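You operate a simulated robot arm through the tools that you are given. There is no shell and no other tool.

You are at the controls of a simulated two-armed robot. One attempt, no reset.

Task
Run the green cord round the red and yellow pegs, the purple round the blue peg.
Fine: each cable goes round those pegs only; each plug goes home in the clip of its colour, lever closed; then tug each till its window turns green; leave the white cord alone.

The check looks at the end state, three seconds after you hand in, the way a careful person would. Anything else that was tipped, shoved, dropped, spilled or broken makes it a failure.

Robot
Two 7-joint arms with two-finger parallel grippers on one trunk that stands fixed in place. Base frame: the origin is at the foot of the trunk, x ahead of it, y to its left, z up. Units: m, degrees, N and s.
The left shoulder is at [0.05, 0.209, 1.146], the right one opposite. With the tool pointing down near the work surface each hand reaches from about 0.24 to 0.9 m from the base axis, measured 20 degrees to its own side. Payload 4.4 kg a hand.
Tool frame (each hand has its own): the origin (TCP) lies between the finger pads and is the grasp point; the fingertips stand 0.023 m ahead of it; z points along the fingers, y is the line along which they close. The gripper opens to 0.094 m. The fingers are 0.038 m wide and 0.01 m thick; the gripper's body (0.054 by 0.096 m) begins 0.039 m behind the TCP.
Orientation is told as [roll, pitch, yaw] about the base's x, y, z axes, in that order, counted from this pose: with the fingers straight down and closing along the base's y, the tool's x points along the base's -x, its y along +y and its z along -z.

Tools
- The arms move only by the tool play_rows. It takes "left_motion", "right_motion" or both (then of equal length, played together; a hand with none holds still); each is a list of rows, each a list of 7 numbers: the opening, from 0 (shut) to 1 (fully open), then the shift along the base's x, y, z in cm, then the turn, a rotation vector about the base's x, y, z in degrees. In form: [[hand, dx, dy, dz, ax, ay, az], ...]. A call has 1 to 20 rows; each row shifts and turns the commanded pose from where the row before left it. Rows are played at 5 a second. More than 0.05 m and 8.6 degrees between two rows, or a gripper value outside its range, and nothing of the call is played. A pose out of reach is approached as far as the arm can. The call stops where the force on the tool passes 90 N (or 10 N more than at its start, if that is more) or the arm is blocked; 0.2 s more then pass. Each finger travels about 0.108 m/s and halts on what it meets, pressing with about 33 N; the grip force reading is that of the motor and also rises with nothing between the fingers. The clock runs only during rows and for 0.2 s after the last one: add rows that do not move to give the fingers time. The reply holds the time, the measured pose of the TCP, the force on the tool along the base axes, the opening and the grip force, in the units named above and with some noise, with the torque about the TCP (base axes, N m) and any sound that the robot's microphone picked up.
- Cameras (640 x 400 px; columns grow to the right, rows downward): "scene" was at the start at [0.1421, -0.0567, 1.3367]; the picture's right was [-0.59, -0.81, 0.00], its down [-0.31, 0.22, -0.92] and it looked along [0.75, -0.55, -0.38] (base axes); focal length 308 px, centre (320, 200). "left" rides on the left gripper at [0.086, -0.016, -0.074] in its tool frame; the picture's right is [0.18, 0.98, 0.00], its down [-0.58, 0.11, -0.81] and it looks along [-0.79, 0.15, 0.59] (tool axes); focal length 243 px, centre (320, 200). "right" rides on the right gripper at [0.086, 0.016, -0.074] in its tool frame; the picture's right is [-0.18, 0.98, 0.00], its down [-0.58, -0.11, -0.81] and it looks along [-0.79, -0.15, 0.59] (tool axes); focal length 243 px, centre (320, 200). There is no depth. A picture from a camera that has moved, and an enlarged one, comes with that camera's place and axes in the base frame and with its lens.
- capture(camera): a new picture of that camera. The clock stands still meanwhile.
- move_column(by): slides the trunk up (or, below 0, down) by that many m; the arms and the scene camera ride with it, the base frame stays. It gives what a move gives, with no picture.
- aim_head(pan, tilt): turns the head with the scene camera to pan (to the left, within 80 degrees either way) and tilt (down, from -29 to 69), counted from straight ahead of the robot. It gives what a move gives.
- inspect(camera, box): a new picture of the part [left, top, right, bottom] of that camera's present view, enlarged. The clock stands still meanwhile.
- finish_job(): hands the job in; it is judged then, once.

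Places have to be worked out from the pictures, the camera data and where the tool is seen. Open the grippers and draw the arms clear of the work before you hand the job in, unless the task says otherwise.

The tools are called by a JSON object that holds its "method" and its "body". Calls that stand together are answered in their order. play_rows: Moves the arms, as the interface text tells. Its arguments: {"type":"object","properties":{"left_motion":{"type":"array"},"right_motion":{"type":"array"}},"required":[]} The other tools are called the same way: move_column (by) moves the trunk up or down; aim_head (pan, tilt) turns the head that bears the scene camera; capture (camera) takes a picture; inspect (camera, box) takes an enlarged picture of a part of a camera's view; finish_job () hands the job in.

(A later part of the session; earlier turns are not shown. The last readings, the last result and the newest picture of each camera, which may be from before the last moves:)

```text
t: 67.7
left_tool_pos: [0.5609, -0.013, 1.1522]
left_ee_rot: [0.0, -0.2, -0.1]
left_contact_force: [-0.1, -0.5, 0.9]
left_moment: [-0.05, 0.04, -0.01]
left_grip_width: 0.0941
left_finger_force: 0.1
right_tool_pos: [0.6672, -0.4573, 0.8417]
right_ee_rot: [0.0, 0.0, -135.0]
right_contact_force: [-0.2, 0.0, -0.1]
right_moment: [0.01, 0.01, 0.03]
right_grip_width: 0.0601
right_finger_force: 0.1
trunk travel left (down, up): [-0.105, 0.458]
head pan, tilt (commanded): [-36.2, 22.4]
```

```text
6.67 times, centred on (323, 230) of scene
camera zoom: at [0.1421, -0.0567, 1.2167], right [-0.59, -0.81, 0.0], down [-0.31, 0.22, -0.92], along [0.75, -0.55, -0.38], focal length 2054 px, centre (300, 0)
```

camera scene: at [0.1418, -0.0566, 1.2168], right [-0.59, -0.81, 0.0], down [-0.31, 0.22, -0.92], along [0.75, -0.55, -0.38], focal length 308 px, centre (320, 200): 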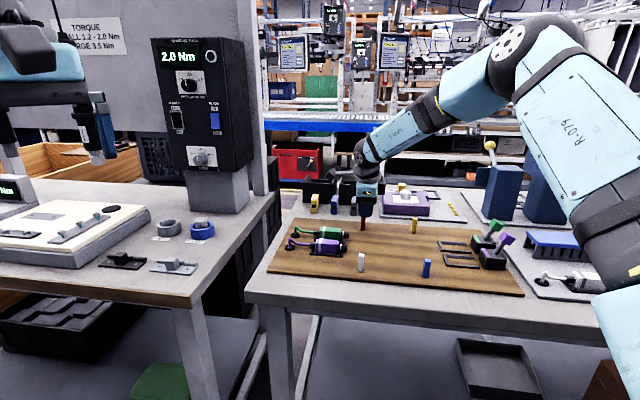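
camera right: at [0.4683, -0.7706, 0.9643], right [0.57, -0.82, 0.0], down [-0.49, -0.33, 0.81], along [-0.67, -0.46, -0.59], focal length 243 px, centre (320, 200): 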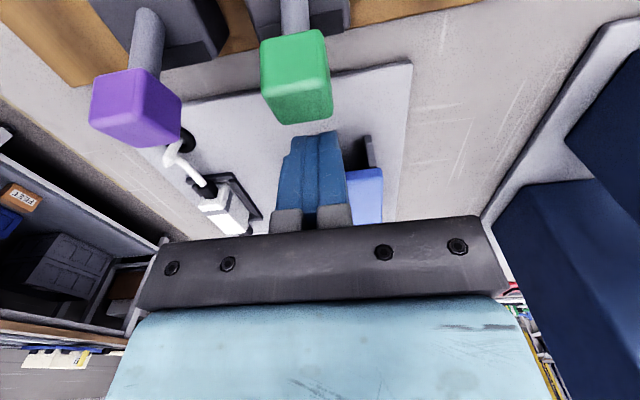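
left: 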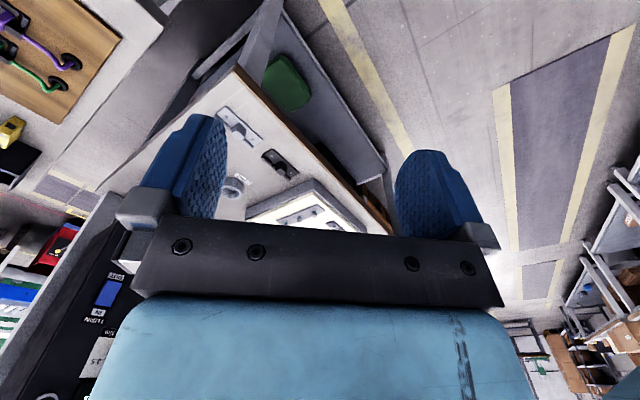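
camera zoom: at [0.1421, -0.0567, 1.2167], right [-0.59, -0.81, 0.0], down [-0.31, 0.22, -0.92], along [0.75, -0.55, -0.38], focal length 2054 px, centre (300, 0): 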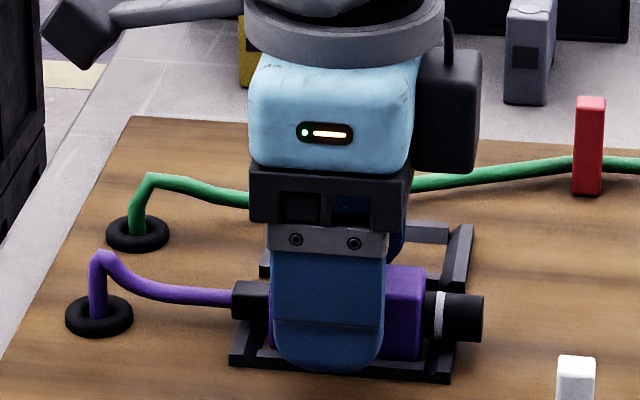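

This view matches the green pick almost exactly. Closing and lifting 3 cm.

{"method": "play_rows", "body": {"right_motion": [[0.3, 0, 0, 0, 0, 0, 0], [0, 0, 0, 0, 0, 0, 0], [0, 0, 0, 0, 0, 0, 0], [0, 0, 0, 0, 0, 0, 0], [0, 0, 0, 1, 0, 0, 0], [0, 0, 0, 1, 0, 0, 0], [0, 0, 0, 1, 0, 0, 0], [0, 0, 0, 0, 0, 0, 0]]}}

{"method": "inspect", "body": {"camera": "scene", "box": [275, 200, 387, 270]}}

```text
t: 69.5
left_tool_pos: [0.5603, -0.0132, 1.1506]
left_ee_rot: [-0.1, 0.1, 0.0]
left_contact_force: [-0.4, -0.8, -0.9]
left_moment: [0.01, 0.0, 0.0]
left_grip_width: 0.0936
left_finger_force: 0.0
right_tool_pos: [0.6664, -0.4577, 0.8722]
right_ee_rot: [0.0, 0.0, -135.0]
right_contact_force: [-0.2, 0.1, -0.2]
right_moment: [0.01, 0.0, -0.03]
right_grip_width: 0.0231
right_finger_force: 32.6
trunk travel left (down, up): [-0.105, 0.458]
head pan, tilt (commanded): [-36.2, 22.4]
```

```text
5.71 times, centred on (331, 235) of scene
camera zoom: at [0.1423, -0.0569, 1.2166], right [-0.59, -0.81, 0.0], down [-0.31, 0.23, -0.92], along [0.75, -0.55, -0.38], focal length 1760 px, centre (257, 0)
```

zoom: 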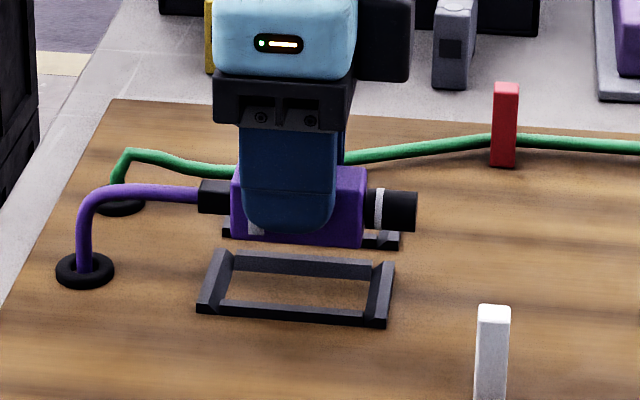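

Purple is gripped and lifted. I'll carry it above peg height, passing between white and blue on the inner side of white, to the near side of blue, keeping the cord line clear of white.

{"method": "play_rows", "body": {"right_motion": [[0, 0, 0, 1.3, 0, 0, 0], [0, 0, 0, 1.2, 0, 0, 0], [0, -2.05, -1.145, 0, 0, 0, 0], [0, -2.05, -1.145, 0, 0, 0, 0], [0, -2.05, -1.145, 0, 0, 0, 0], [0, -2.05, -1.145, 0, 0, 0, 0], [0, -2.05, -1.145, 0, 0, 0, 0], [0, -2.05, -1.145, 0, 0, 0, 0], [0, -2.05, -1.145, 0, 0, 0, 0], [0, -2.05, -1.145, 0, 0, 0, 0], [0, -2.05, -1.145, 0, 0, 0, 0], [0, -2.05, -1.145, 0, 0, 0, 0], [0, 0, 0, 0, 0, 0, 0]]}}

{"method": "inspect", "body": {"camera": "scene", "box": [275, 190, 515, 320]}}

{"method": "capture", "body": {"camera": "right"}}

```text
t: 72.3
left_tool_pos: [0.5617, -0.0134, 1.1507]
left_ee_rot: [0.0, 0.1, 0.0]
left_contact_force: [0.2, 0.8, 0.5]
left_moment: [0.01, 0.02, -0.02]
left_grip_width: 0.094
left_finger_force: 0.0
right_tool_pos: [0.4611, -0.5725, 0.8967]
right_ee_rot: [0.0, 0.0, -135.0]
right_contact_force: [0.8, -0.6, -0.6]
right_moment: [-0.01, 0.01, -0.01]
right_grip_width: 0.0231
right_finger_force: 32.7
trunk travel left (down, up): [-0.105, 0.458]
head pan, tilt (commanded): [-36.2, 22.4]
```

```text
2.67 times, centred on (395, 255) of scene
camera zoom: at [0.1423, -0.0567, 1.2166], right [-0.59, -0.81, 0.0], down [-0.31, 0.22, -0.92], along [0.75, -0.55, -0.38], focal length 822 px, centre (120, 53)
```

zoom: 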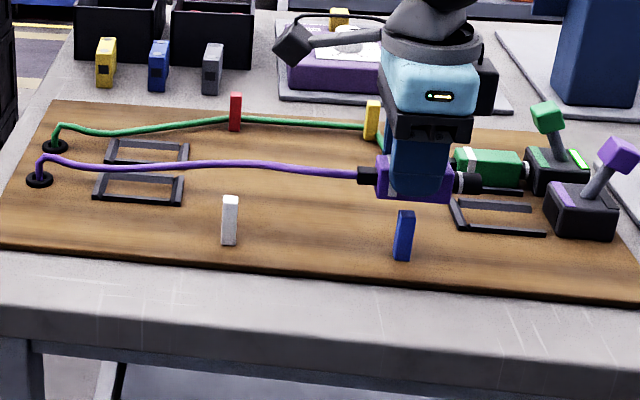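

```text
taken
camera right: at [0.5348, -0.5229, 0.9718], right [0.57, -0.82, 0.0], down [-0.49, -0.33, 0.81], along [-0.67, -0.46, -0.59], focal length 243 px, centre (320, 200)
```

right: 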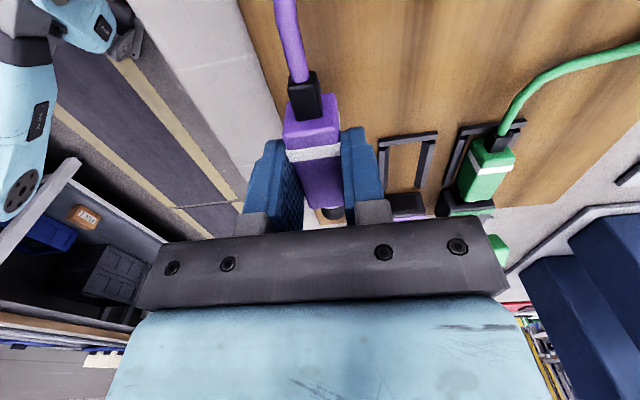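

The cord passes inside the white peg and the plug is just short of blue. Now around to blue's near side.

{"method": "play_rows", "body": {"right_motion": [[0, -1.2, 0.35, 0, 0, 0, 0], [0, -1.2, 0.35, 0, 0, 0, 0], [0, -1.2, 0.36, 0, 0, 0, 0], [0, -1.75, -1.18, 0, 0, 0, 0], [0, -1.75, -1.18, 0, 0, 0, 0], [0, -1.73, -1.18, 0, 0, 0, 0], [0, 0, 0, 0, 0, 0, 0]]}}

{"method": "inspect", "body": {"camera": "scene", "box": [275, 190, 515, 320]}}

{"method": "capture", "body": {"camera": "right"}}

```text
t: 73.9
left_tool_pos: [0.5605, -0.0124, 1.1508]
left_ee_rot: [-0.1, 0.0, 0.1]
left_contact_force: [0.1, -0.8, 0.2]
left_moment: [0.0, 0.03, 0.0]
left_grip_width: 0.0938
left_finger_force: 0.0
right_tool_pos: [0.3723, -0.5968, 0.8982]
right_ee_rot: [0.0, 0.0, -135.0]
right_contact_force: [0.3, 0.5, -0.7]
right_moment: [0.02, -0.01, 0.01]
right_grip_width: 0.0229
right_finger_force: 33.2
trunk travel left (down, up): [-0.105, 0.458]
head pan, tilt (commanded): [-36.2, 22.4]
```

```text
2.67 times, centred on (395, 255) of scene
camera zoom: at [0.1423, -0.0568, 1.2166], right [-0.59, -0.81, 0.0], down [-0.31, 0.23, -0.92], along [0.75, -0.55, -0.38], focal length 822 px, centre (120, 53)
```

zoom: 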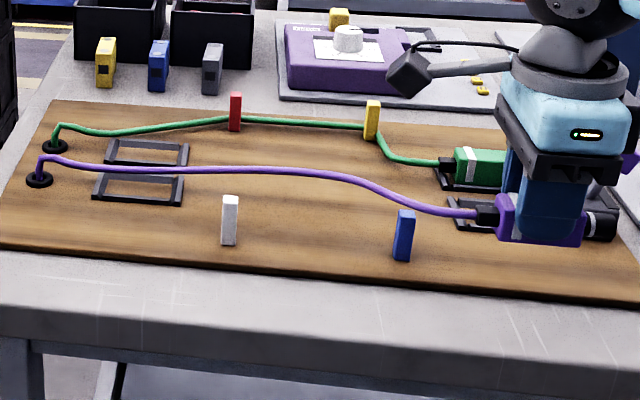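

```text
taken
camera right: at [0.4461, -0.5468, 0.9721], right [0.57, -0.82, 0.0], down [-0.49, -0.33, 0.81], along [-0.67, -0.46, -0.59], focal length 243 px, centre (320, 200)
```

right: 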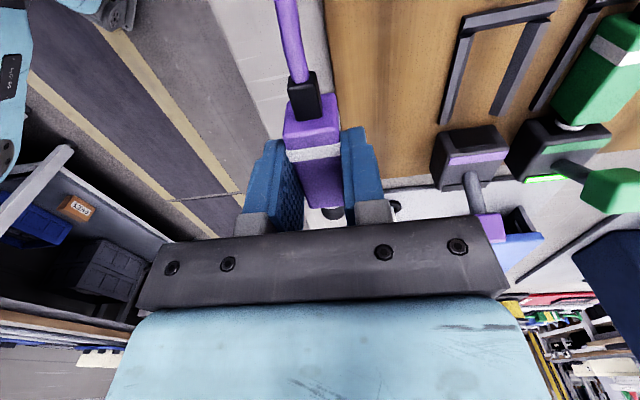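

The plug is on blue's near side. I'll lower it below peg-top height and sweep it back in toward the purple U so the cord catches round blue.

{"method": "play_rows", "body": {"right_motion": [[0, 0, 0, -2, 0, 0, 0], [0, 0, 0, -2, 0, 0, 0], [0, 1.17, -1.03, 0, 0, 0, 0], [0, 1.17, -1.03, 0, 0, 0, 0], [0, 1.17, -1.03, 0, 0, 0, 0], [0, 1.17, -1.03, 0, 0, 0, 0], [0, 0, 0, 0, 0, 0, 0]]}}

{"method": "inspect", "body": {"camera": "scene", "box": [275, 190, 515, 320]}}

{"method": "inspect", "body": {"camera": "scene", "box": [400, 220, 528, 300]}}

```text
t: 75.5
left_tool_pos: [0.561, -0.013, 1.1507]
left_ee_rot: [0.0, 0.0, 0.0]
left_contact_force: [0.5, 0.4, -0.7]
left_moment: [-0.02, -0.01, 0.01]
left_grip_width: 0.094
left_finger_force: 0.0
right_tool_pos: [0.4202, -0.6375, 0.8567]
right_ee_rot: [0.0, 0.0, -135.1]
right_contact_force: [-0.1, 0.2, -1.1]
right_moment: [0.01, -0.03, 0.0]
right_grip_width: 0.0231
right_finger_force: 33.0
trunk travel left (down, up): [-0.105, 0.458]
head pan, tilt (commanded): [-36.2, 22.4]
```

```text
2.67 times, centred on (395, 255) of scene
camera zoom: at [0.1421, -0.0566, 1.2167], right [-0.59, -0.81, 0.0], down [-0.31, 0.22, -0.92], along [0.75, -0.55, -0.38], focal length 822 px, centre (120, 53)
```

zoom: 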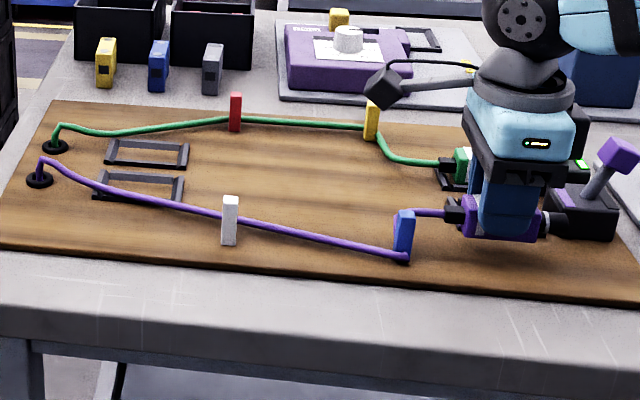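

```text
5.00 times, centred on (464, 260) of scene
camera zoom: at [0.1421, -0.0566, 1.2167], right [-0.59, -0.81, 0.0], down [-0.31, 0.22, -0.92], along [0.75, -0.55, -0.38], focal length 1540 px, centre (-400, -100)
```

zoom: 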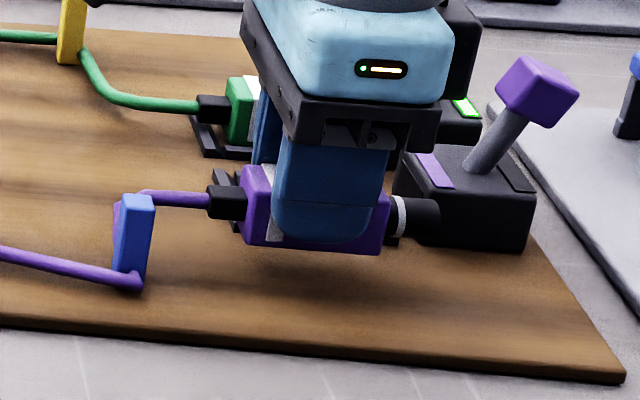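

The purple cord now wraps blue's near side and passes behind white without touching it. I'll align over the purple U using the same pick-to-entry offset as green, then check.

{"method": "play_rows", "body": {"right_motion": [[0, 1.15, -1.06, 0, 0, 0, 0], [0, 1.15, -1.05, 0, 0, 0, 0], [0, 1.13, -1.05, 0, 0, 0, 0], [0, 0, 0, 0, 0, 0, 0]]}}

{"method": "inspect", "body": {"camera": "scene", "box": [430, 230, 510, 280]}}

{"method": "inspect", "body": {"camera": "right", "box": [180, 0, 460, 240]}}

```text
t: 76.5
left_tool_pos: [0.5609, -0.0119, 1.1503]
left_ee_rot: [0.0, 0.0, 0.0]
left_contact_force: [0.1, 0.5, -0.5]
left_moment: [0.02, -0.02, 0.0]
left_grip_width: 0.0941
left_finger_force: 0.1
right_tool_pos: [0.4542, -0.67, 0.8578]
right_ee_rot: [0.0, 0.1, -135.0]
right_contact_force: [0.1, -0.3, -0.7]
right_moment: [-0.02, 0.03, -0.01]
right_grip_width: 0.0232
right_finger_force: 32.6
trunk travel left (down, up): [-0.105, 0.458]
head pan, tilt (commanded): [-36.2, 22.4]
```

```text
8.00 times, centred on (470, 255) of scene
camera zoom: at [0.1421, -0.0565, 1.2167], right [-0.59, -0.81, 0.0], down [-0.31, 0.22, -0.92], along [0.75, -0.55, -0.38], focal length 2464 px, centre (-880, -240)
```

zoom: 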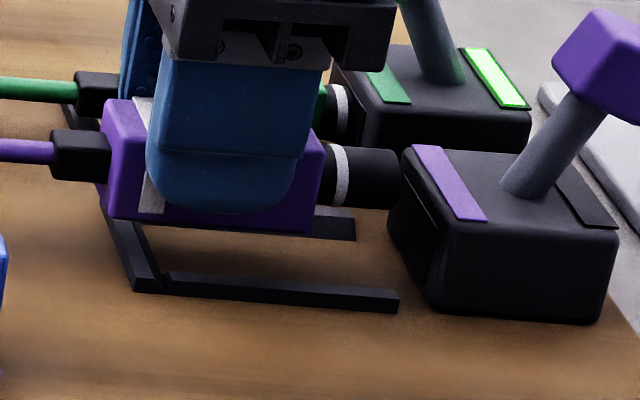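

```text
1.67 times, centred on (320, 120) of right
camera zoom: at [0.5273, -0.6195, 0.932], right [0.57, -0.82, 0.0], down [-0.49, -0.33, 0.81], along [-0.67, -0.46, -0.59], focal length 404 px, centre (320, 333)
```

zoom: 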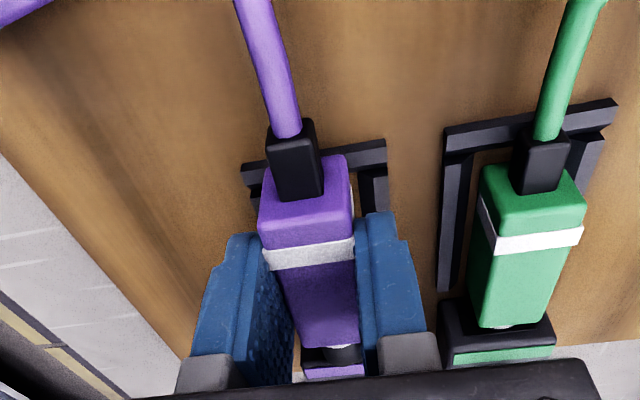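

Lateral alignment matches the green case. Lowering with the 5° nose-down tilt to the entry pose.

{"method": "play_rows", "body": {"right_motion": [[0, 0, 0, -0.4, 0, 0, 0], [0, 0, 0, -0.4, 0, 0, 0], [0, 0, 0, -0.13, 1.77, -1.77, 0], [0, 0, 0, -0.13, 1.77, -1.77, 0], [0, 0, 0, 0, 0, 0, 0]]}}

{"method": "inspect", "body": {"camera": "scene", "box": [435, 240, 499, 280]}}

```text
t: 77.7
left_tool_pos: [0.5609, -0.013, 1.1511]
left_ee_rot: [0.1, 0.1, -0.1]
left_contact_force: [-0.8, 1.3, 0.1]
left_moment: [0.02, -0.02, 0.01]
left_grip_width: 0.0942
left_finger_force: 0.0
right_tool_pos: [0.454, -0.6699, 0.8468]
right_ee_rot: [0.1, 5.0, -135.0]
right_contact_force: [0.2, -0.4, -1.0]
right_moment: [0.0, -0.01, 0.01]
right_grip_width: 0.0229
right_finger_force: 32.8
trunk travel left (down, up): [-0.105, 0.458]
head pan, tilt (commanded): [-36.2, 22.4]
```

```text
10.00 times, centred on (467, 260) of scene
camera zoom: at [0.1421, -0.0568, 1.2166], right [-0.59, -0.81, 0.0], down [-0.31, 0.23, -0.92], along [0.75, -0.55, -0.38], focal length 3080 px, centre (-1150, -400)
```

zoom: 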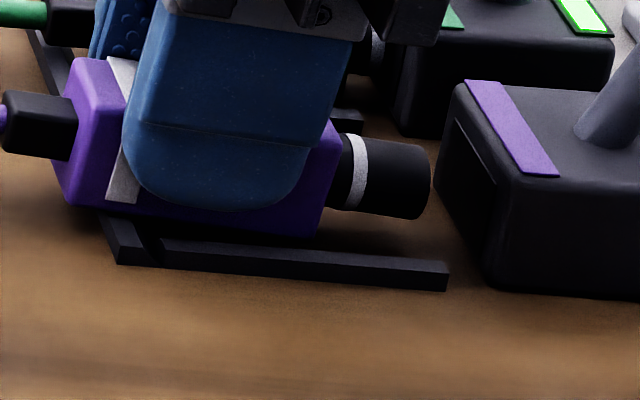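

The nose lines up with the purple mouth. Advancing 13 mm as before.

{"method": "play_rows", "body": {"right_motion": [[0, -0.283, -0.283, 0, 0, 0, 0], [0, -0.283, -0.283, 0, 0, 0, 0], [0, -0.212, -0.212, 0, 0, 0, 0], [0, -0.141, -0.141, 0, 0, 0, 0], [0, 0, 0, 0, 0, 0, 0]]}}

{"method": "inspect", "body": {"camera": "scene", "box": [435, 240, 499, 280]}}

```text
t: 78.9
left_tool_pos: [0.5605, -0.0129, 1.1498]
left_ee_rot: [0.0, -0.1, 0.0]
left_contact_force: [0.3, 0.1, -0.1]
left_moment: [0.04, -0.02, 0.0]
left_grip_width: 0.0939
left_finger_force: 0.0
right_tool_pos: [0.445, -0.6785, 0.8459]
right_ee_rot: [0.0, 4.9, -135.0]
right_contact_force: [-0.3, -0.5, -1.2]
right_moment: [0.0, -0.02, 0.02]
right_grip_width: 0.023
right_finger_force: 33.2
trunk travel left (down, up): [-0.105, 0.458]
head pan, tilt (commanded): [-36.2, 22.4]
```

```text
10.00 times, centred on (467, 260) of scene
camera zoom: at [0.1422, -0.0568, 1.2166], right [-0.59, -0.81, 0.0], down [-0.31, 0.23, -0.92], along [0.75, -0.55, -0.38], focal length 3080 px, centre (-1150, -400)
```

zoom: 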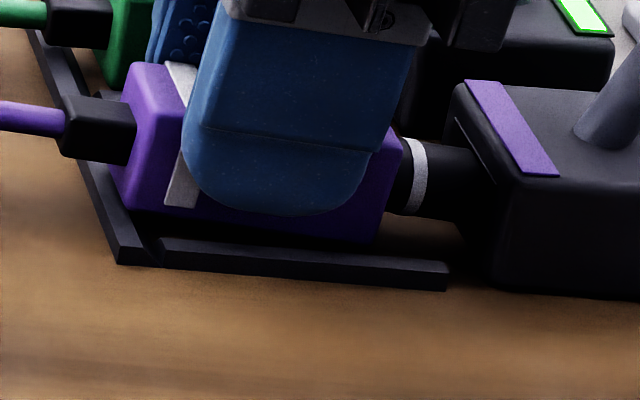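

No contact force, and the nose is at the mouth. Advancing another 9 mm so the rear clears the bar.

{"method": "play_rows", "body": {"right_motion": [[0, -0.141, -0.141, 0, 0, 0, 0], [0, -0.141, -0.141, 0, 0, 0, 0], [0, -0.141, -0.141, 0, 0, 0, 0], [0, -0.141, -0.141, 0, 0, 0, 0], [0, -0.071, -0.071, 0, 0, 0, 0], [0, 0, 0, 0, 0, 0, 0]]}}

{"method": "inspect", "body": {"camera": "scene", "box": [435, 240, 499, 280]}}

```text
t: 80.3
left_tool_pos: [0.5602, -0.0125, 1.15]
left_ee_rot: [0.0, 0.0, 0.0]
left_contact_force: [0.1, -0.3, 0.5]
left_moment: [0.02, -0.01, -0.02]
left_grip_width: 0.0942
left_finger_force: 0.1
right_tool_pos: [0.4389, -0.6858, 0.8465]
right_ee_rot: [-0.1, 5.0, -135.0]
right_contact_force: [0.0, 0.1, -0.7]
right_moment: [-0.01, 0.03, -0.01]
right_grip_width: 0.0234
right_finger_force: 33.2
trunk travel left (down, up): [-0.105, 0.458]
head pan, tilt (commanded): [-36.2, 22.4]
```

```text
10.00 times, centred on (467, 260) of scene
camera zoom: at [0.1421, -0.0568, 1.2166], right [-0.59, -0.81, 0.0], down [-0.31, 0.23, -0.92], along [0.75, -0.55, -0.38], focal length 3080 px, centre (-1150, -400)
```

zoom: 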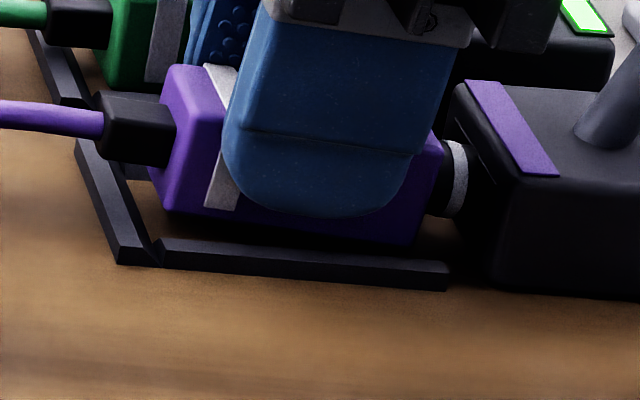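

The nose is well inside and the rear is past the bar. Levelling and lowering to the floor.

{"method": "play_rows", "body": {"right_motion": [[0, 0, 0, -0.15, -1.18, 1.18, 0], [0, 0, 0, -0.15, -1.18, 1.18, 0], [0, 0, 0, -0.12, -1.18, 1.18, 0], [0, 0, 0, 0, 0, 0, 0]]}}

{"method": "inspect", "body": {"camera": "scene", "box": [435, 240, 499, 280]}}

```text
t: 81.3
left_tool_pos: [0.5616, -0.0134, 1.1515]
left_ee_rot: [0.0, 0.0, 0.1]
left_contact_force: [-0.4, -0.4, 0.0]
left_moment: [0.0, 0.01, 0.0]
left_grip_width: 0.094
left_finger_force: 0.0
right_tool_pos: [0.4387, -0.6854, 0.8418]
right_ee_rot: [0.0, 0.0, -135.0]
right_contact_force: [-0.7, 0.1, -0.6]
right_moment: [0.01, 0.03, -0.01]
right_grip_width: 0.0228
right_finger_force: 33.3
trunk travel left (down, up): [-0.105, 0.458]
head pan, tilt (commanded): [-36.2, 22.4]
```

```text
10.00 times, centred on (467, 260) of scene
camera zoom: at [0.1421, -0.0568, 1.2167], right [-0.59, -0.81, 0.0], down [-0.31, 0.23, -0.92], along [0.75, -0.55, -0.38], focal length 3080 px, centre (-1150, -400)
```

zoom: 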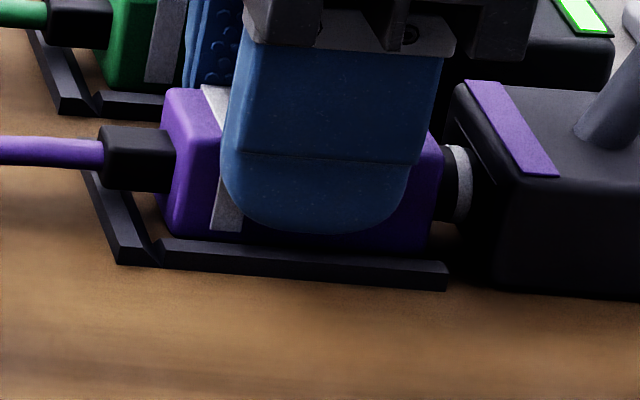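

Level with no load. Pushing home in 1 mm steps.

{"method": "play_rows", "body": {"right_motion": [[0, -0.071, -0.071, 0, 0, 0, 0], [0, -0.071, -0.071, 0, 0, 0, 0], [0, -0.071, -0.071, 0, 0, 0, 0], [0, -0.071, -0.071, 0, 0, 0, 0], [0, 0, 0, 0, 0, 0, 0]]}}

{"method": "inspect", "body": {"camera": "scene", "box": [435, 240, 499, 280]}}

```text
t: 82.5
left_tool_pos: [0.5635, -0.0113, 1.1493]
left_ee_rot: [-0.1, 0.1, 0.0]
left_contact_force: [-0.4, -0.5, 0.3]
left_moment: [0.0, 0.03, 0.0]
left_grip_width: 0.0939
left_finger_force: 0.1
right_tool_pos: [0.4363, -0.6866, 0.8431]
right_ee_rot: [0.0, 0.0, -134.9]
right_contact_force: [21.2, 21.3, -3.3]
right_moment: [0.45, -0.46, -0.01]
right_grip_width: 0.0233
right_finger_force: 33.2
trunk travel left (down, up): [-0.105, 0.458]
head pan, tilt (commanded): [-36.2, 22.4]
```

```text
10.00 times, centred on (467, 260) of scene
camera zoom: at [0.144, -0.0554, 1.2164], right [-0.59, -0.81, 0.0], down [-0.31, 0.22, -0.92], along [0.75, -0.55, -0.38], focal length 3080 px, centre (-1150, -400)
```

zoom: 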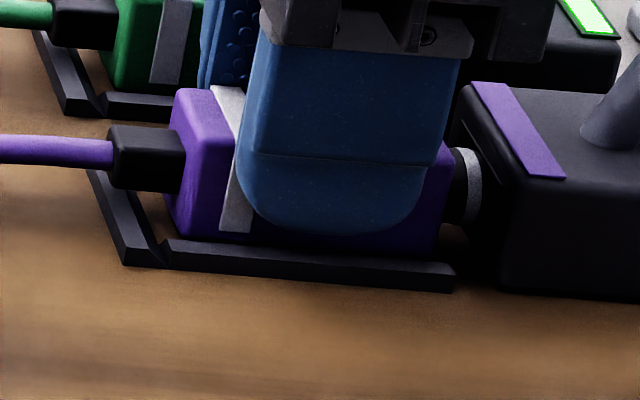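

30 N at the same firm stop as green. I'll ease off, open and lift, then compare the seated depth with the green one.

{"method": "play_rows", "body": {"right_motion": [[0, 0.14, 0.14, 0, 0, 0, 0], [0, 0, 0, 0, 0, 0, 0], [0.45, 0, 0, 0, 0, 0, 0], [0.45, 0, 0, 0, 0, 0, 0], [0.45, 0, 0, 1.5, 0, 0, 0], [0.45, 0, 0, 3.5, 0, 0, 0], [0.45, 0, 0, 3.5, 0, 0, 0], [0.45, 0, 0, 3.5, 0, 0, 0], [0.2, 0, 0, 0, 0, 0, 0]]}}

{"method": "inspect", "body": {"camera": "scene", "box": [430, 225, 526, 285]}}

{"method": "inspect", "body": {"camera": "scene", "box": [440, 245, 490, 276]}}

```text
t: 84.5
left_tool_pos: [0.5613, -0.0134, 1.1496]
left_ee_rot: [0.1, 0.1, 0.0]
left_contact_force: [0.2, -0.1, 0.2]
left_moment: [0.01, -0.02, 0.0]
left_grip_width: 0.0941
left_finger_force: 0.0
right_tool_pos: [0.4381, -0.6872, 0.9634]
right_ee_rot: [0.0, 0.0, -135.0]
right_contact_force: [0.2, 0.8, -0.4]
right_moment: [-0.03, -0.01, 0.01]
right_grip_width: 0.0186
right_finger_force: 0.1
trunk travel left (down, up): [-0.105, 0.458]
head pan, tilt (commanded): [-36.2, 22.4]
```

```text
6.67 times, centred on (478, 255) of scene
camera zoom: at [0.1423, -0.0571, 1.2166], right [-0.59, -0.81, 0.0], down [-0.31, 0.23, -0.92], along [0.75, -0.55, -0.38], focal length 2054 px, centre (-733, -167)
```

zoom: 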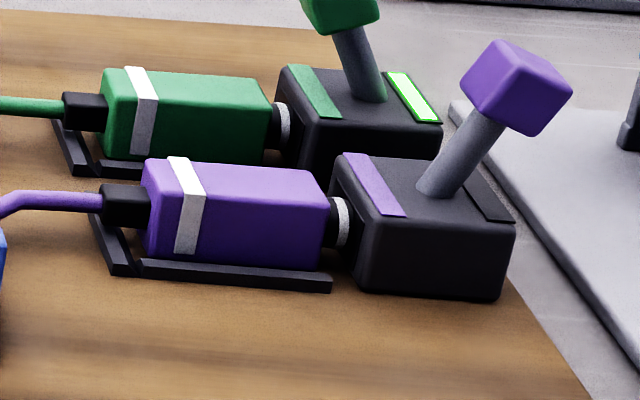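

```text
12.80 times, centred on (465, 260) of scene
camera zoom: at [0.1423, -0.0571, 1.2166], right [-0.59, -0.81, 0.0], down [-0.31, 0.23, -0.92], along [0.75, -0.55, -0.38], focal length 3943 px, centre (-1536, -574)
```

zoom: 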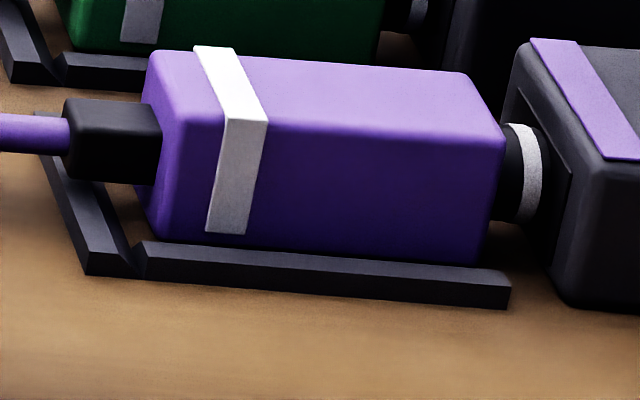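

The purple plug is seated to the same depth as green. Now I'll carry the closed fingers over to behind the purple lever knob and lower, as with green.

{"method": "play_rows", "body": {"right_motion": [[0, -2.2, -2.2, 0, 0, 0, 0], [0, -2.2, -2.2, 0, 0, 0, 0], [0, -2.2, -2.2, 0, 0, 0, 0], [0, -2.2, -2.2, 0, 0, 0, 0], [0, 0, 0, -2.5, 0, 0, 0], [0, 0, 0, -2.5, 0, 0, 0], [0, 0, 0, -2.3, 0, 0, 0], [0, 0, 0, 0, 0, 0, 0]]}}

{"method": "inspect", "body": {"camera": "scene", "box": [450, 205, 546, 275]}}

{"method": "capture", "body": {"camera": "right"}}

```text
t: 86.3
left_tool_pos: [0.5621, -0.0116, 1.1513]
left_ee_rot: [0.0, 0.0, -0.1]
left_contact_force: [0.2, 0.3, 0.2]
left_moment: [-0.01, -0.03, -0.02]
left_grip_width: 0.094
left_finger_force: 0.1
right_tool_pos: [0.3493, -0.7747, 0.8897]
right_ee_rot: [0.1, 0.0, -135.0]
right_contact_force: [0.1, -0.5, 0.0]
right_moment: [-0.02, -0.01, -0.05]
right_grip_width: 0.0003
right_finger_force: 32.7
trunk travel left (down, up): [-0.105, 0.458]
head pan, tilt (commanded): [-36.2, 22.4]
```

```text
5.71 times, centred on (498, 240) of scene
camera zoom: at [0.142, -0.0565, 1.2167], right [-0.59, -0.81, 0.0], down [-0.31, 0.22, -0.92], along [0.75, -0.55, -0.38], focal length 1760 px, centre (-697, -29)
```

zoom: 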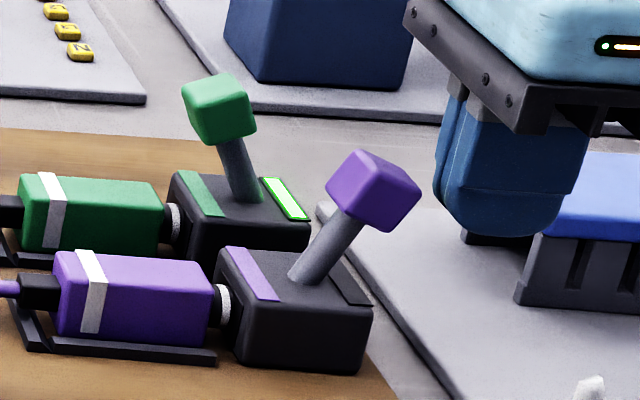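

```text
taken
camera right: at [0.4227, -0.7243, 0.9648], right [0.57, -0.82, 0.0], down [-0.49, -0.33, 0.81], along [-0.66, -0.46, -0.59], focal length 243 px, centre (320, 200)
```

right: 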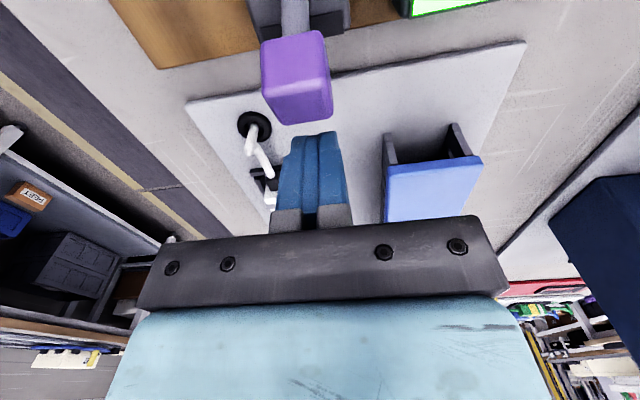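

The knob and fingers are aligned exactly as for green. Pushing the lever over with the same motion, up to about vertical first.

{"method": "play_rows", "body": {"right_motion": [[0, 0.28, 0.28, 0, 0, 0, 0], [0, 0.28, 0.28, 0, 0, 0, 0], [0, 0.28, 0.28, 0, 0, 0, 0], [0, 0.28, 0.28, 0, 0, 0, 0], [0, 0.28, 0.28, 0, 0, 0, 0], [0, 0.28, 0.28, 0.1, 0, 0, 0], [0, 0.28, 0.28, 0.1, 0, 0, 0], [0, 0.28, 0.28, 0, 0, 0, 0], [0, 0.28, 0.28, 0, 0, 0, 0], [0, 0, 0, 0, 0, 0, 0]]}}

{"method": "inspect", "body": {"camera": "scene", "box": [450, 205, 546, 275]}}

```text
t: 88.5
left_tool_pos: [0.5629, -0.0141, 1.1481]
left_ee_rot: [0.0, 0.1, 0.0]
left_contact_force: [1.0, -0.8, 0.1]
left_moment: [0.02, 0.0, 0.0]
left_grip_width: 0.0941
left_finger_force: 0.0
right_tool_pos: [0.3752, -0.7457, 0.8854]
right_ee_rot: [-0.6, 0.1, -134.7]
right_contact_force: [0.3, -1.0, 0.2]
right_moment: [0.03, 0.06, 0.02]
right_grip_width: 0.0
right_finger_force: 32.8
trunk travel left (down, up): [-0.105, 0.458]
head pan, tilt (commanded): [-36.2, 22.4]
```

```text
5.71 times, centred on (498, 240) of scene
camera zoom: at [0.1438, -0.0578, 1.2155], right [-0.59, -0.81, 0.0], down [-0.31, 0.23, -0.92], along [0.75, -0.55, -0.38], focal length 1760 px, centre (-697, -29)
```

zoom: 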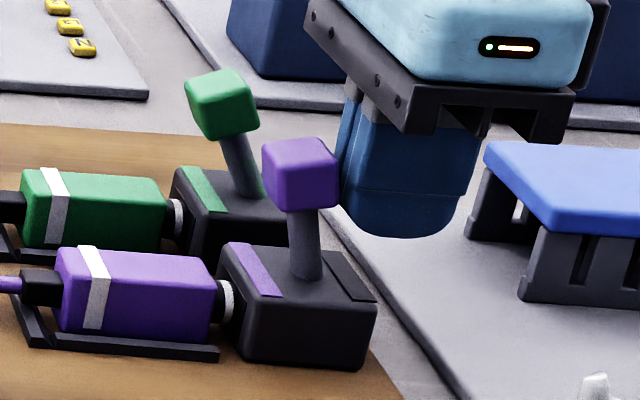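

The purple lever is upright. Continuing over to its stop with smaller steps.

{"method": "play_rows", "body": {"right_motion": [[0, 0.21, 0.21, 0.3, 0, 0, 0], [0, 0.21, 0.21, 0.3, 0, 0, 0], [0, 0.21, 0.21, 0.1, 0, 0, 0], [0, 0, 0, 0, 0, 0, 0]]}}

{"method": "inspect", "body": {"camera": "scene", "box": [450, 205, 546, 275]}}

```text
t: 89.5
left_tool_pos: [0.5616, -0.0131, 1.1511]
left_ee_rot: [0.1, 0.0, -0.1]
left_contact_force: [-0.2, -0.6, 0.2]
left_moment: [-0.01, 0.02, -0.02]
left_grip_width: 0.0941
left_finger_force: 0.0
right_tool_pos: [0.3802, -0.7422, 0.8993]
right_ee_rot: [0.0, 0.0, -135.0]
right_contact_force: [-0.6, 0.2, 0.5]
right_moment: [-0.03, -0.01, 0.03]
right_grip_width: 0.0001
right_finger_force: 32.8
trunk travel left (down, up): [-0.105, 0.458]
head pan, tilt (commanded): [-36.2, 22.4]
```

```text
5.71 times, centred on (498, 240) of scene
camera zoom: at [0.142, -0.0567, 1.2167], right [-0.59, -0.81, 0.0], down [-0.31, 0.22, -0.92], along [0.75, -0.55, -0.38], focal length 1760 px, centre (-697, -29)
```

zoom: 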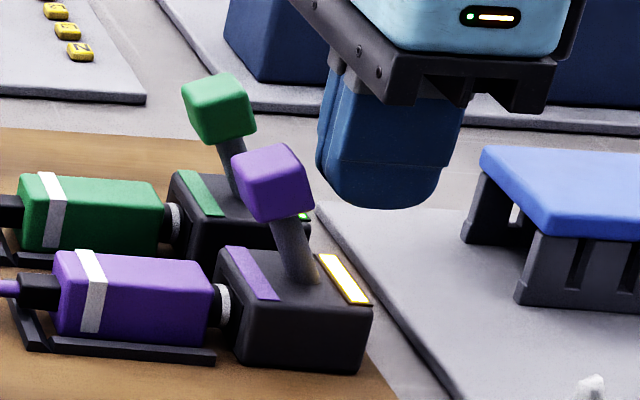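

The lever snapped over to the same angle as the green one and the purple window is yellow. Now I'll rise, move over the rear of the purple plug with the fingers open, and check alignment.

{"method": "play_rows", "body": {"right_motion": [[0, 0, 0, 3.4, 0, 0, 0], [0, 0, 0, 3.3, 0, 0, 0], [0.3, 2.42, 2.34, 0, 0, 0, 0], [0.5, 2.42, 2.34, 0, 0, 0, 0], [0.5, 2.42, 2.33, 0, 0, 0, 0], [0.5, 0, 0, -3, 0, 0, 0], [0.5, 0, 0, -2.8, 0, 0, 0], [0.5, 0, 0, 0, 0, 0, 0]]}}

{"method": "inspect", "body": {"camera": "scene", "box": [430, 210, 526, 280]}}

{"method": "inspect", "body": {"camera": "right", "box": [220, 40, 420, 230]}}

```text
t: 91.3
left_tool_pos: [0.562, -0.0121, 1.1495]
left_ee_rot: [0.0, -0.1, 0.0]
left_contact_force: [0.8, 0.8, 0.5]
left_moment: [0.02, -0.01, -0.01]
left_grip_width: 0.0939
left_finger_force: 0.0
right_tool_pos: [0.4527, -0.6735, 0.9072]
right_ee_rot: [0.0, 0.0, -135.0]
right_contact_force: [0.1, 0.6, -0.6]
right_moment: [0.01, 0.04, -0.02]
right_grip_width: 0.0471
right_finger_force: 0.1
trunk travel left (down, up): [-0.105, 0.458]
head pan, tilt (commanded): [-36.2, 22.4]
```

```text
5.71 times, centred on (478, 245) of scene
camera zoom: at [0.142, -0.0565, 1.2167], right [-0.59, -0.81, 0.0], down [-0.31, 0.22, -0.92], along [0.75, -0.55, -0.38], focal length 1760 px, centre (-583, -57)
```

zoom: 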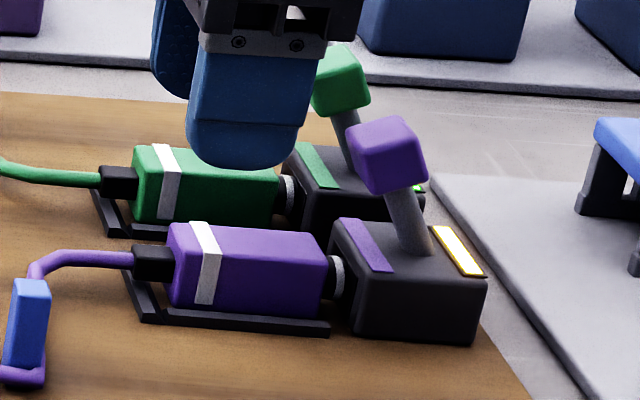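

```text
2.11 times, centred on (320, 135) of right
camera zoom: at [0.5263, -0.6232, 0.9817], right [0.56, -0.83, 0.0], down [-0.49, -0.33, 0.81], along [-0.67, -0.46, -0.59], focal length 511 px, centre (320, 337)
```

zoom: 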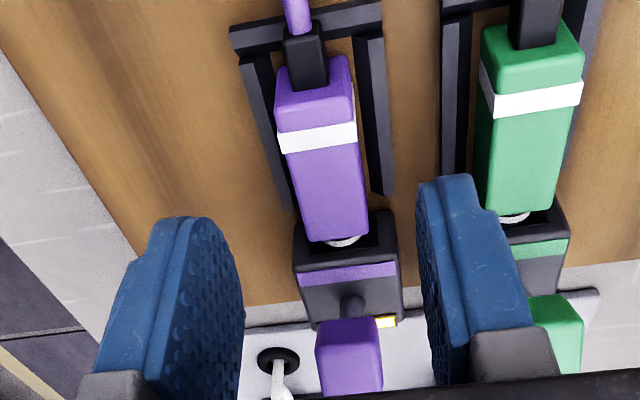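

Well aligned (within about 1.5 mm). Descending and gripping the rear half.

{"method": "play_rows", "body": {"right_motion": [[0.5, 0, 0, -2.5, 0, 0, 0], [0.5, 0, 0, -2.5, 0, 0, 0], [0.5, 0, 0, -1.5, 0, 0, 0], [0.5, 0, 0, 0, 0, 0, 0]]}}

{"method": "inspect", "body": {"camera": "scene", "box": [430, 210, 526, 280]}}

{"method": "inspect", "body": {"camera": "right", "box": [220, 40, 420, 230]}}

```text
t: 92.3
left_tool_pos: [0.5613, -0.0126, 1.1494]
left_ee_rot: [0.0, 0.1, 0.1]
left_contact_force: [0.7, -0.1, 0.7]
left_moment: [0.0, -0.01, -0.01]
left_grip_width: 0.094
left_finger_force: 0.2
right_tool_pos: [0.4538, -0.6728, 0.8421]
right_ee_rot: [0.0, 0.1, -135.0]
right_contact_force: [0.6, 0.5, -0.7]
right_moment: [-0.03, -0.02, -0.02]
right_grip_width: 0.0472
right_finger_force: 0.0
trunk travel left (down, up): [-0.105, 0.458]
head pan, tilt (commanded): [-36.2, 22.4]
```

```text
5.71 times, centred on (478, 245) of scene
camera zoom: at [0.142, -0.0566, 1.2167], right [-0.59, -0.81, 0.0], down [-0.31, 0.22, -0.92], along [0.75, -0.55, -0.38], focal length 1760 px, centre (-583, -57)
```

zoom: 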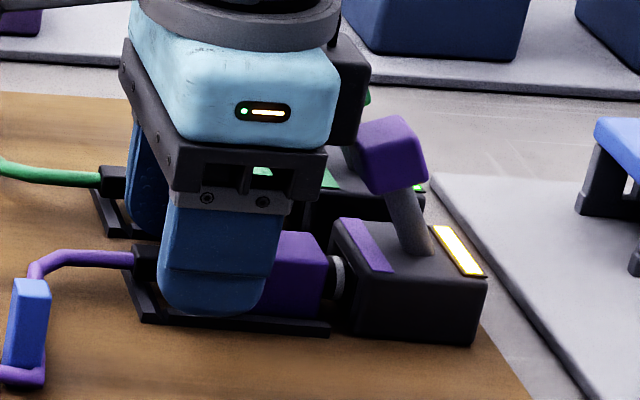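

```text
2.11 times, centred on (320, 135) of right
camera zoom: at [0.5263, -0.6224, 0.9165], right [0.57, -0.82, 0.0], down [-0.49, -0.33, 0.81], along [-0.66, -0.46, -0.59], focal length 511 px, centre (320, 337)
```

zoom: 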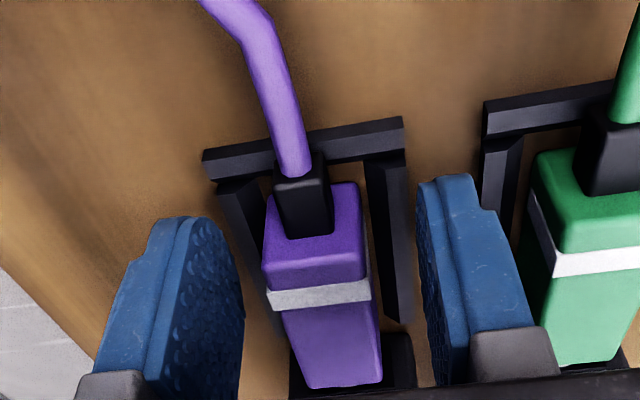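

No contact and well placed. Closing on the body.

{"method": "play_rows", "body": {"right_motion": [[0.25, 0, 0, 0, 0, 0, 0], [0, 0, 0, 0, 0, 0, 0], [0, 0, 0, 0, 0, 0, 0], [0, 0, 0, 0, 0, 0, 0]]}}

```text
t: 93.3
left_tool_pos: [0.5606, -0.012, 1.1512]
left_ee_rot: [0.1, -0.1, 0.0]
left_contact_force: [0.7, -0.9, -0.1]
left_moment: [0.03, 0.01, -0.02]
left_grip_width: 0.0939
left_finger_force: 0.1
right_tool_pos: [0.4521, -0.6723, 0.8431]
right_ee_rot: [-0.1, 0.0, -135.0]
right_contact_force: [-9.0, 10.5, -4.1]
right_moment: [0.32, 0.23, -0.29]
right_grip_width: 0.0232
right_finger_force: 33.1
trunk travel left (down, up): [-0.105, 0.458]
head pan, tilt (commanded): [-36.2, 22.4]
```

Gripped, with a small sideways load of about 14 N from a roughly 1 mm offset. I'll relieve that, then tug gently.

{"method": "play_rows", "body": {"right_motion": [[0, -0.06, 0.06, 0, 0, 0, 0], [0, 0.035, 0.035, 0, 0, 0, 0], [0, 0.035, 0.035, 0, 0, 0, 0], [0, 0, 0, 0, 0, 0, 0]]}}

{"method": "inspect", "body": {"camera": "scene", "box": [430, 210, 526, 280]}}

```text
t: 94.3
left_tool_pos: [0.5609, -0.0135, 1.1505]
left_ee_rot: [0.1, -0.2, -0.1]
left_contact_force: [0.3, -0.3, 0.3]
left_moment: [0.03, 0.03, 0.01]
left_grip_width: 0.094
left_finger_force: 0.0
right_tool_pos: [0.4528, -0.6723, 0.8425]
right_ee_rot: [0.0, 0.0, -135.0]
right_contact_force: [-11.7, -2.0, -5.3]
right_moment: [0.03, 0.29, -0.16]
right_grip_width: 0.0231
right_finger_force: 33.2
trunk travel left (down, up): [-0.105, 0.458]
head pan, tilt (commanded): [-36.2, 22.4]
```

```text
5.71 times, centred on (478, 245) of scene
camera zoom: at [0.1416, -0.0574, 1.2167], right [-0.59, -0.81, 0.0], down [-0.31, 0.23, -0.92], along [0.75, -0.55, -0.38], focal length 1760 px, centre (-583, -57)
```

zoom: 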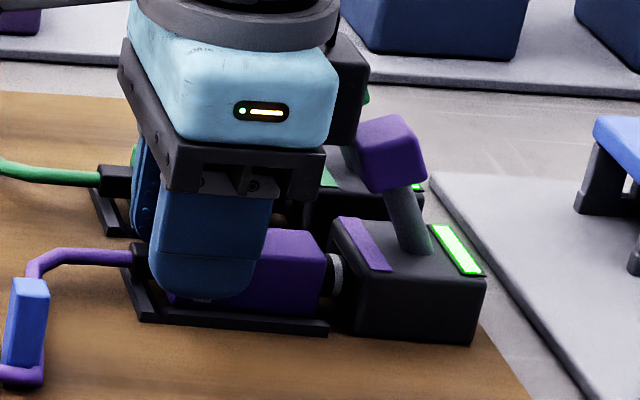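

The purple window is green too, at about a 10 N pull. I'll relax, release and lift straight up.

{"method": "play_rows", "body": {"right_motion": [[0, -0.07, -0.07, 0, 0, 0, 0], [0.25, 0, 0, 0, 0, 0, 0], [0.5, 0, 0, 0, 0, 0, 0], [0.5, 0, 0, 2, 0, 0, 0], [0.5, 0, 0, 3.5, 0, 0, 0], [0.5, 0, 0, 4, 0, 0, 0], [0.5, 0, 0, 4, 0, 0, 0], [0.5, 0, 0, 4, 0, 0, 0], [0.5, 0, 0, 0, 0, 0, 0]]}}

{"method": "capture", "body": {"camera": "scene"}}

{"method": "inspect", "body": {"camera": "scene", "box": [275, 190, 531, 320]}}

{"method": "inspect", "body": {"camera": "scene", "box": [430, 215, 526, 280]}}

```text
t: 96.3
left_tool_pos: [0.5626, -0.0142, 1.1505]
left_ee_rot: [0.0, 0.1, 0.0]
left_contact_force: [-0.4, 0.1, -0.2]
left_moment: [0.03, 0.01, 0.0]
left_grip_width: 0.094
left_finger_force: 0.0
right_tool_pos: [0.4531, -0.6724, 1.0165]
right_ee_rot: [0.1, 0.0, -135.0]
right_contact_force: [-0.3, 0.5, 0.4]
right_moment: [-0.01, -0.03, 0.0]
right_grip_width: 0.047
right_finger_force: 0.0
trunk travel left (down, up): [-0.105, 0.458]
head pan, tilt (commanded): [-36.2, 22.4]
```

```text
taken
camera scene: at [0.1423, -0.0572, 1.2166], right [-0.59, -0.81, 0.0], down [-0.31, 0.23, -0.92], along [0.75, -0.55, -0.38], focal length 308 px, centre (320, 200)
```

scene: 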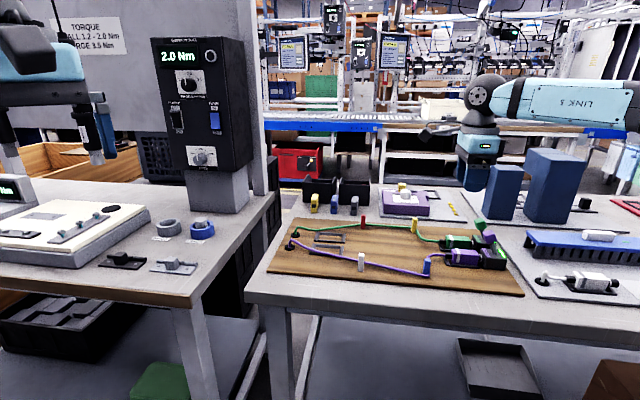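

```text
2.50 times, centred on (403, 255) of scene
camera zoom: at [0.1423, -0.0572, 1.2166], right [-0.59, -0.81, 0.0], down [-0.31, 0.23, -0.92], along [0.75, -0.55, -0.38], focal length 770 px, centre (112, 62)
```

zoom: 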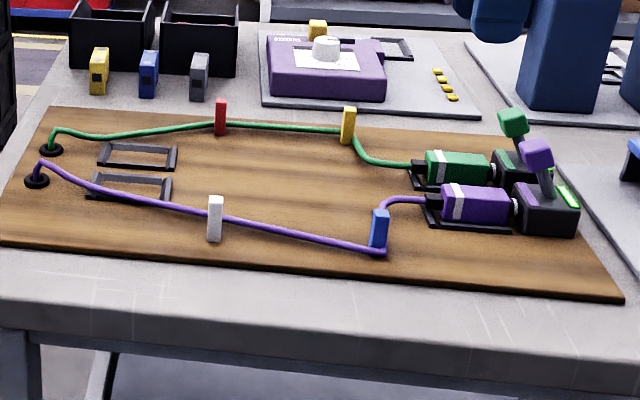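

```text
6.15 times, centred on (478, 248) of scene
camera zoom: at [0.1423, -0.0572, 1.2166], right [-0.59, -0.81, 0.0], down [-0.31, 0.23, -0.92], along [0.75, -0.55, -0.38], focal length 1896 px, centre (-652, -92)
```

zoom: 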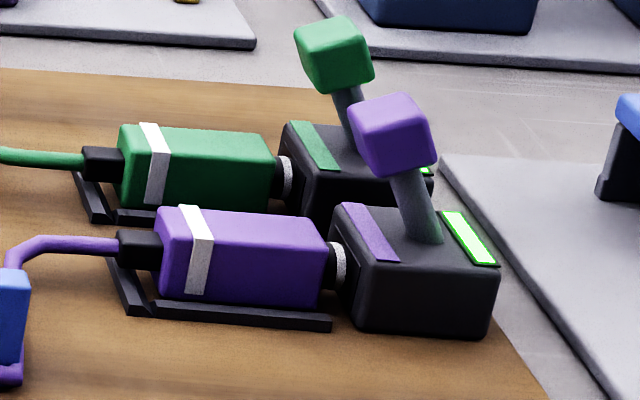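

Both windows are green. I'll check that the purple cord clears the white peg on the inside and goes round blue, and recheck red, yellow and the white cord.

{"method": "inspect", "body": {"camera": "scene", "box": [340, 245, 388, 280]}}

{"method": "inspect", "body": {"camera": "scene", "box": [400, 250, 448, 285]}}

{"method": "inspect", "body": {"camera": "scene", "box": [345, 205, 465, 255]}}

{"method": "inspect", "body": {"camera": "scene", "box": [510, 220, 640, 310]}}

{"method": "capture", "body": {"camera": "right"}}

```text
11.43 times, centred on (364, 262) of scene
camera zoom: at [0.1423, -0.0572, 1.2166], right [-0.59, -0.81, 0.0], down [-0.31, 0.23, -0.92], along [0.75, -0.55, -0.38], focal length 3520 px, centre (-183, -514)
```

zoom: 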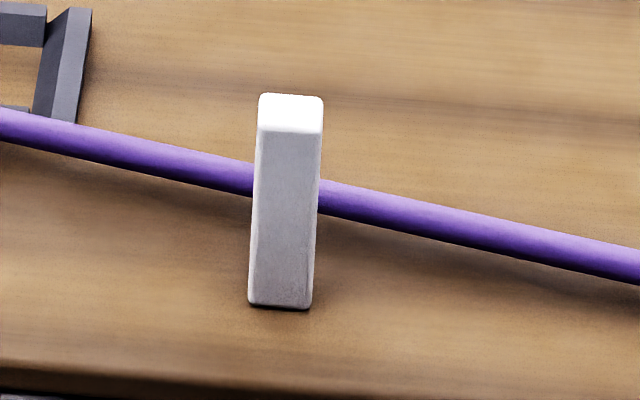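

```text
11.43 times, centred on (424, 268) of scene
camera zoom: at [0.1423, -0.0572, 1.2166], right [-0.59, -0.81, 0.0], down [-0.31, 0.23, -0.92], along [0.75, -0.55, -0.38], focal length 3520 px, centre (-869, -571)
```

zoom: 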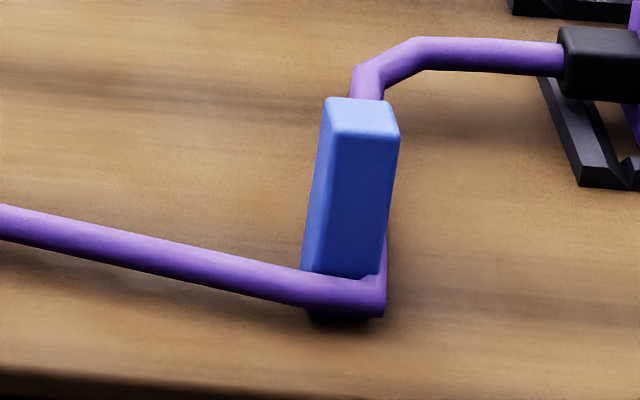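

```text
5.33 times, centred on (405, 230) of scene
camera zoom: at [0.1423, -0.0572, 1.2166], right [-0.59, -0.81, 0.0], down [-0.31, 0.23, -0.92], along [0.75, -0.55, -0.38], focal length 1643 px, centre (-133, 40)
```

zoom: 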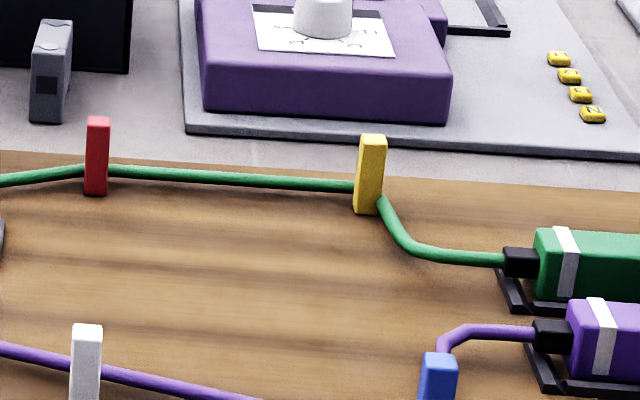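

```text
4.44 times, centred on (575, 265) of scene
camera zoom: at [0.1423, -0.0572, 1.2166], right [-0.59, -0.81, 0.0], down [-0.31, 0.23, -0.92], along [0.75, -0.55, -0.38], focal length 1369 px, centre (-813, -89)
```

zoom: 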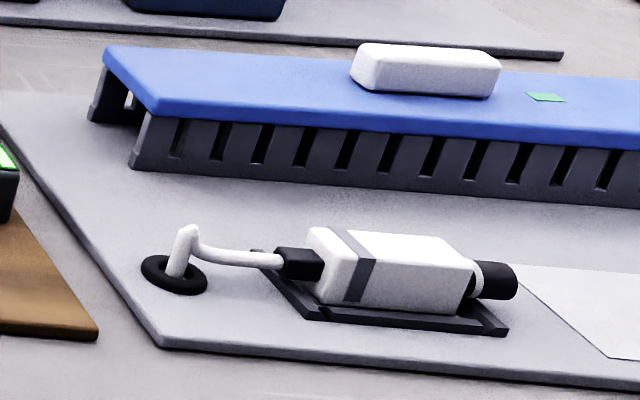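

```text
taken
camera right: at [0.5261, -0.6227, 1.0908], right [0.56, -0.83, 0.0], down [-0.49, -0.33, 0.81], along [-0.67, -0.46, -0.59], focal length 243 px, centre (320, 200)
```

right: 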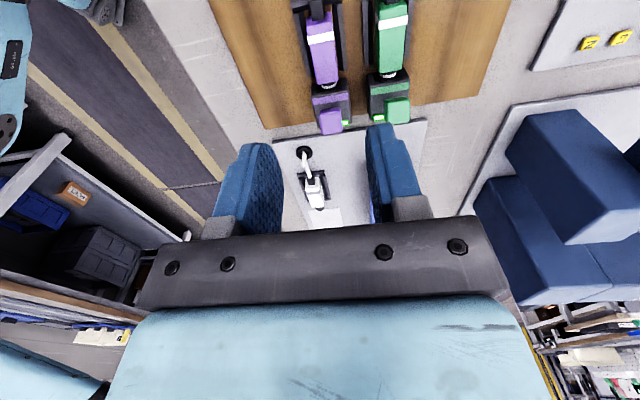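

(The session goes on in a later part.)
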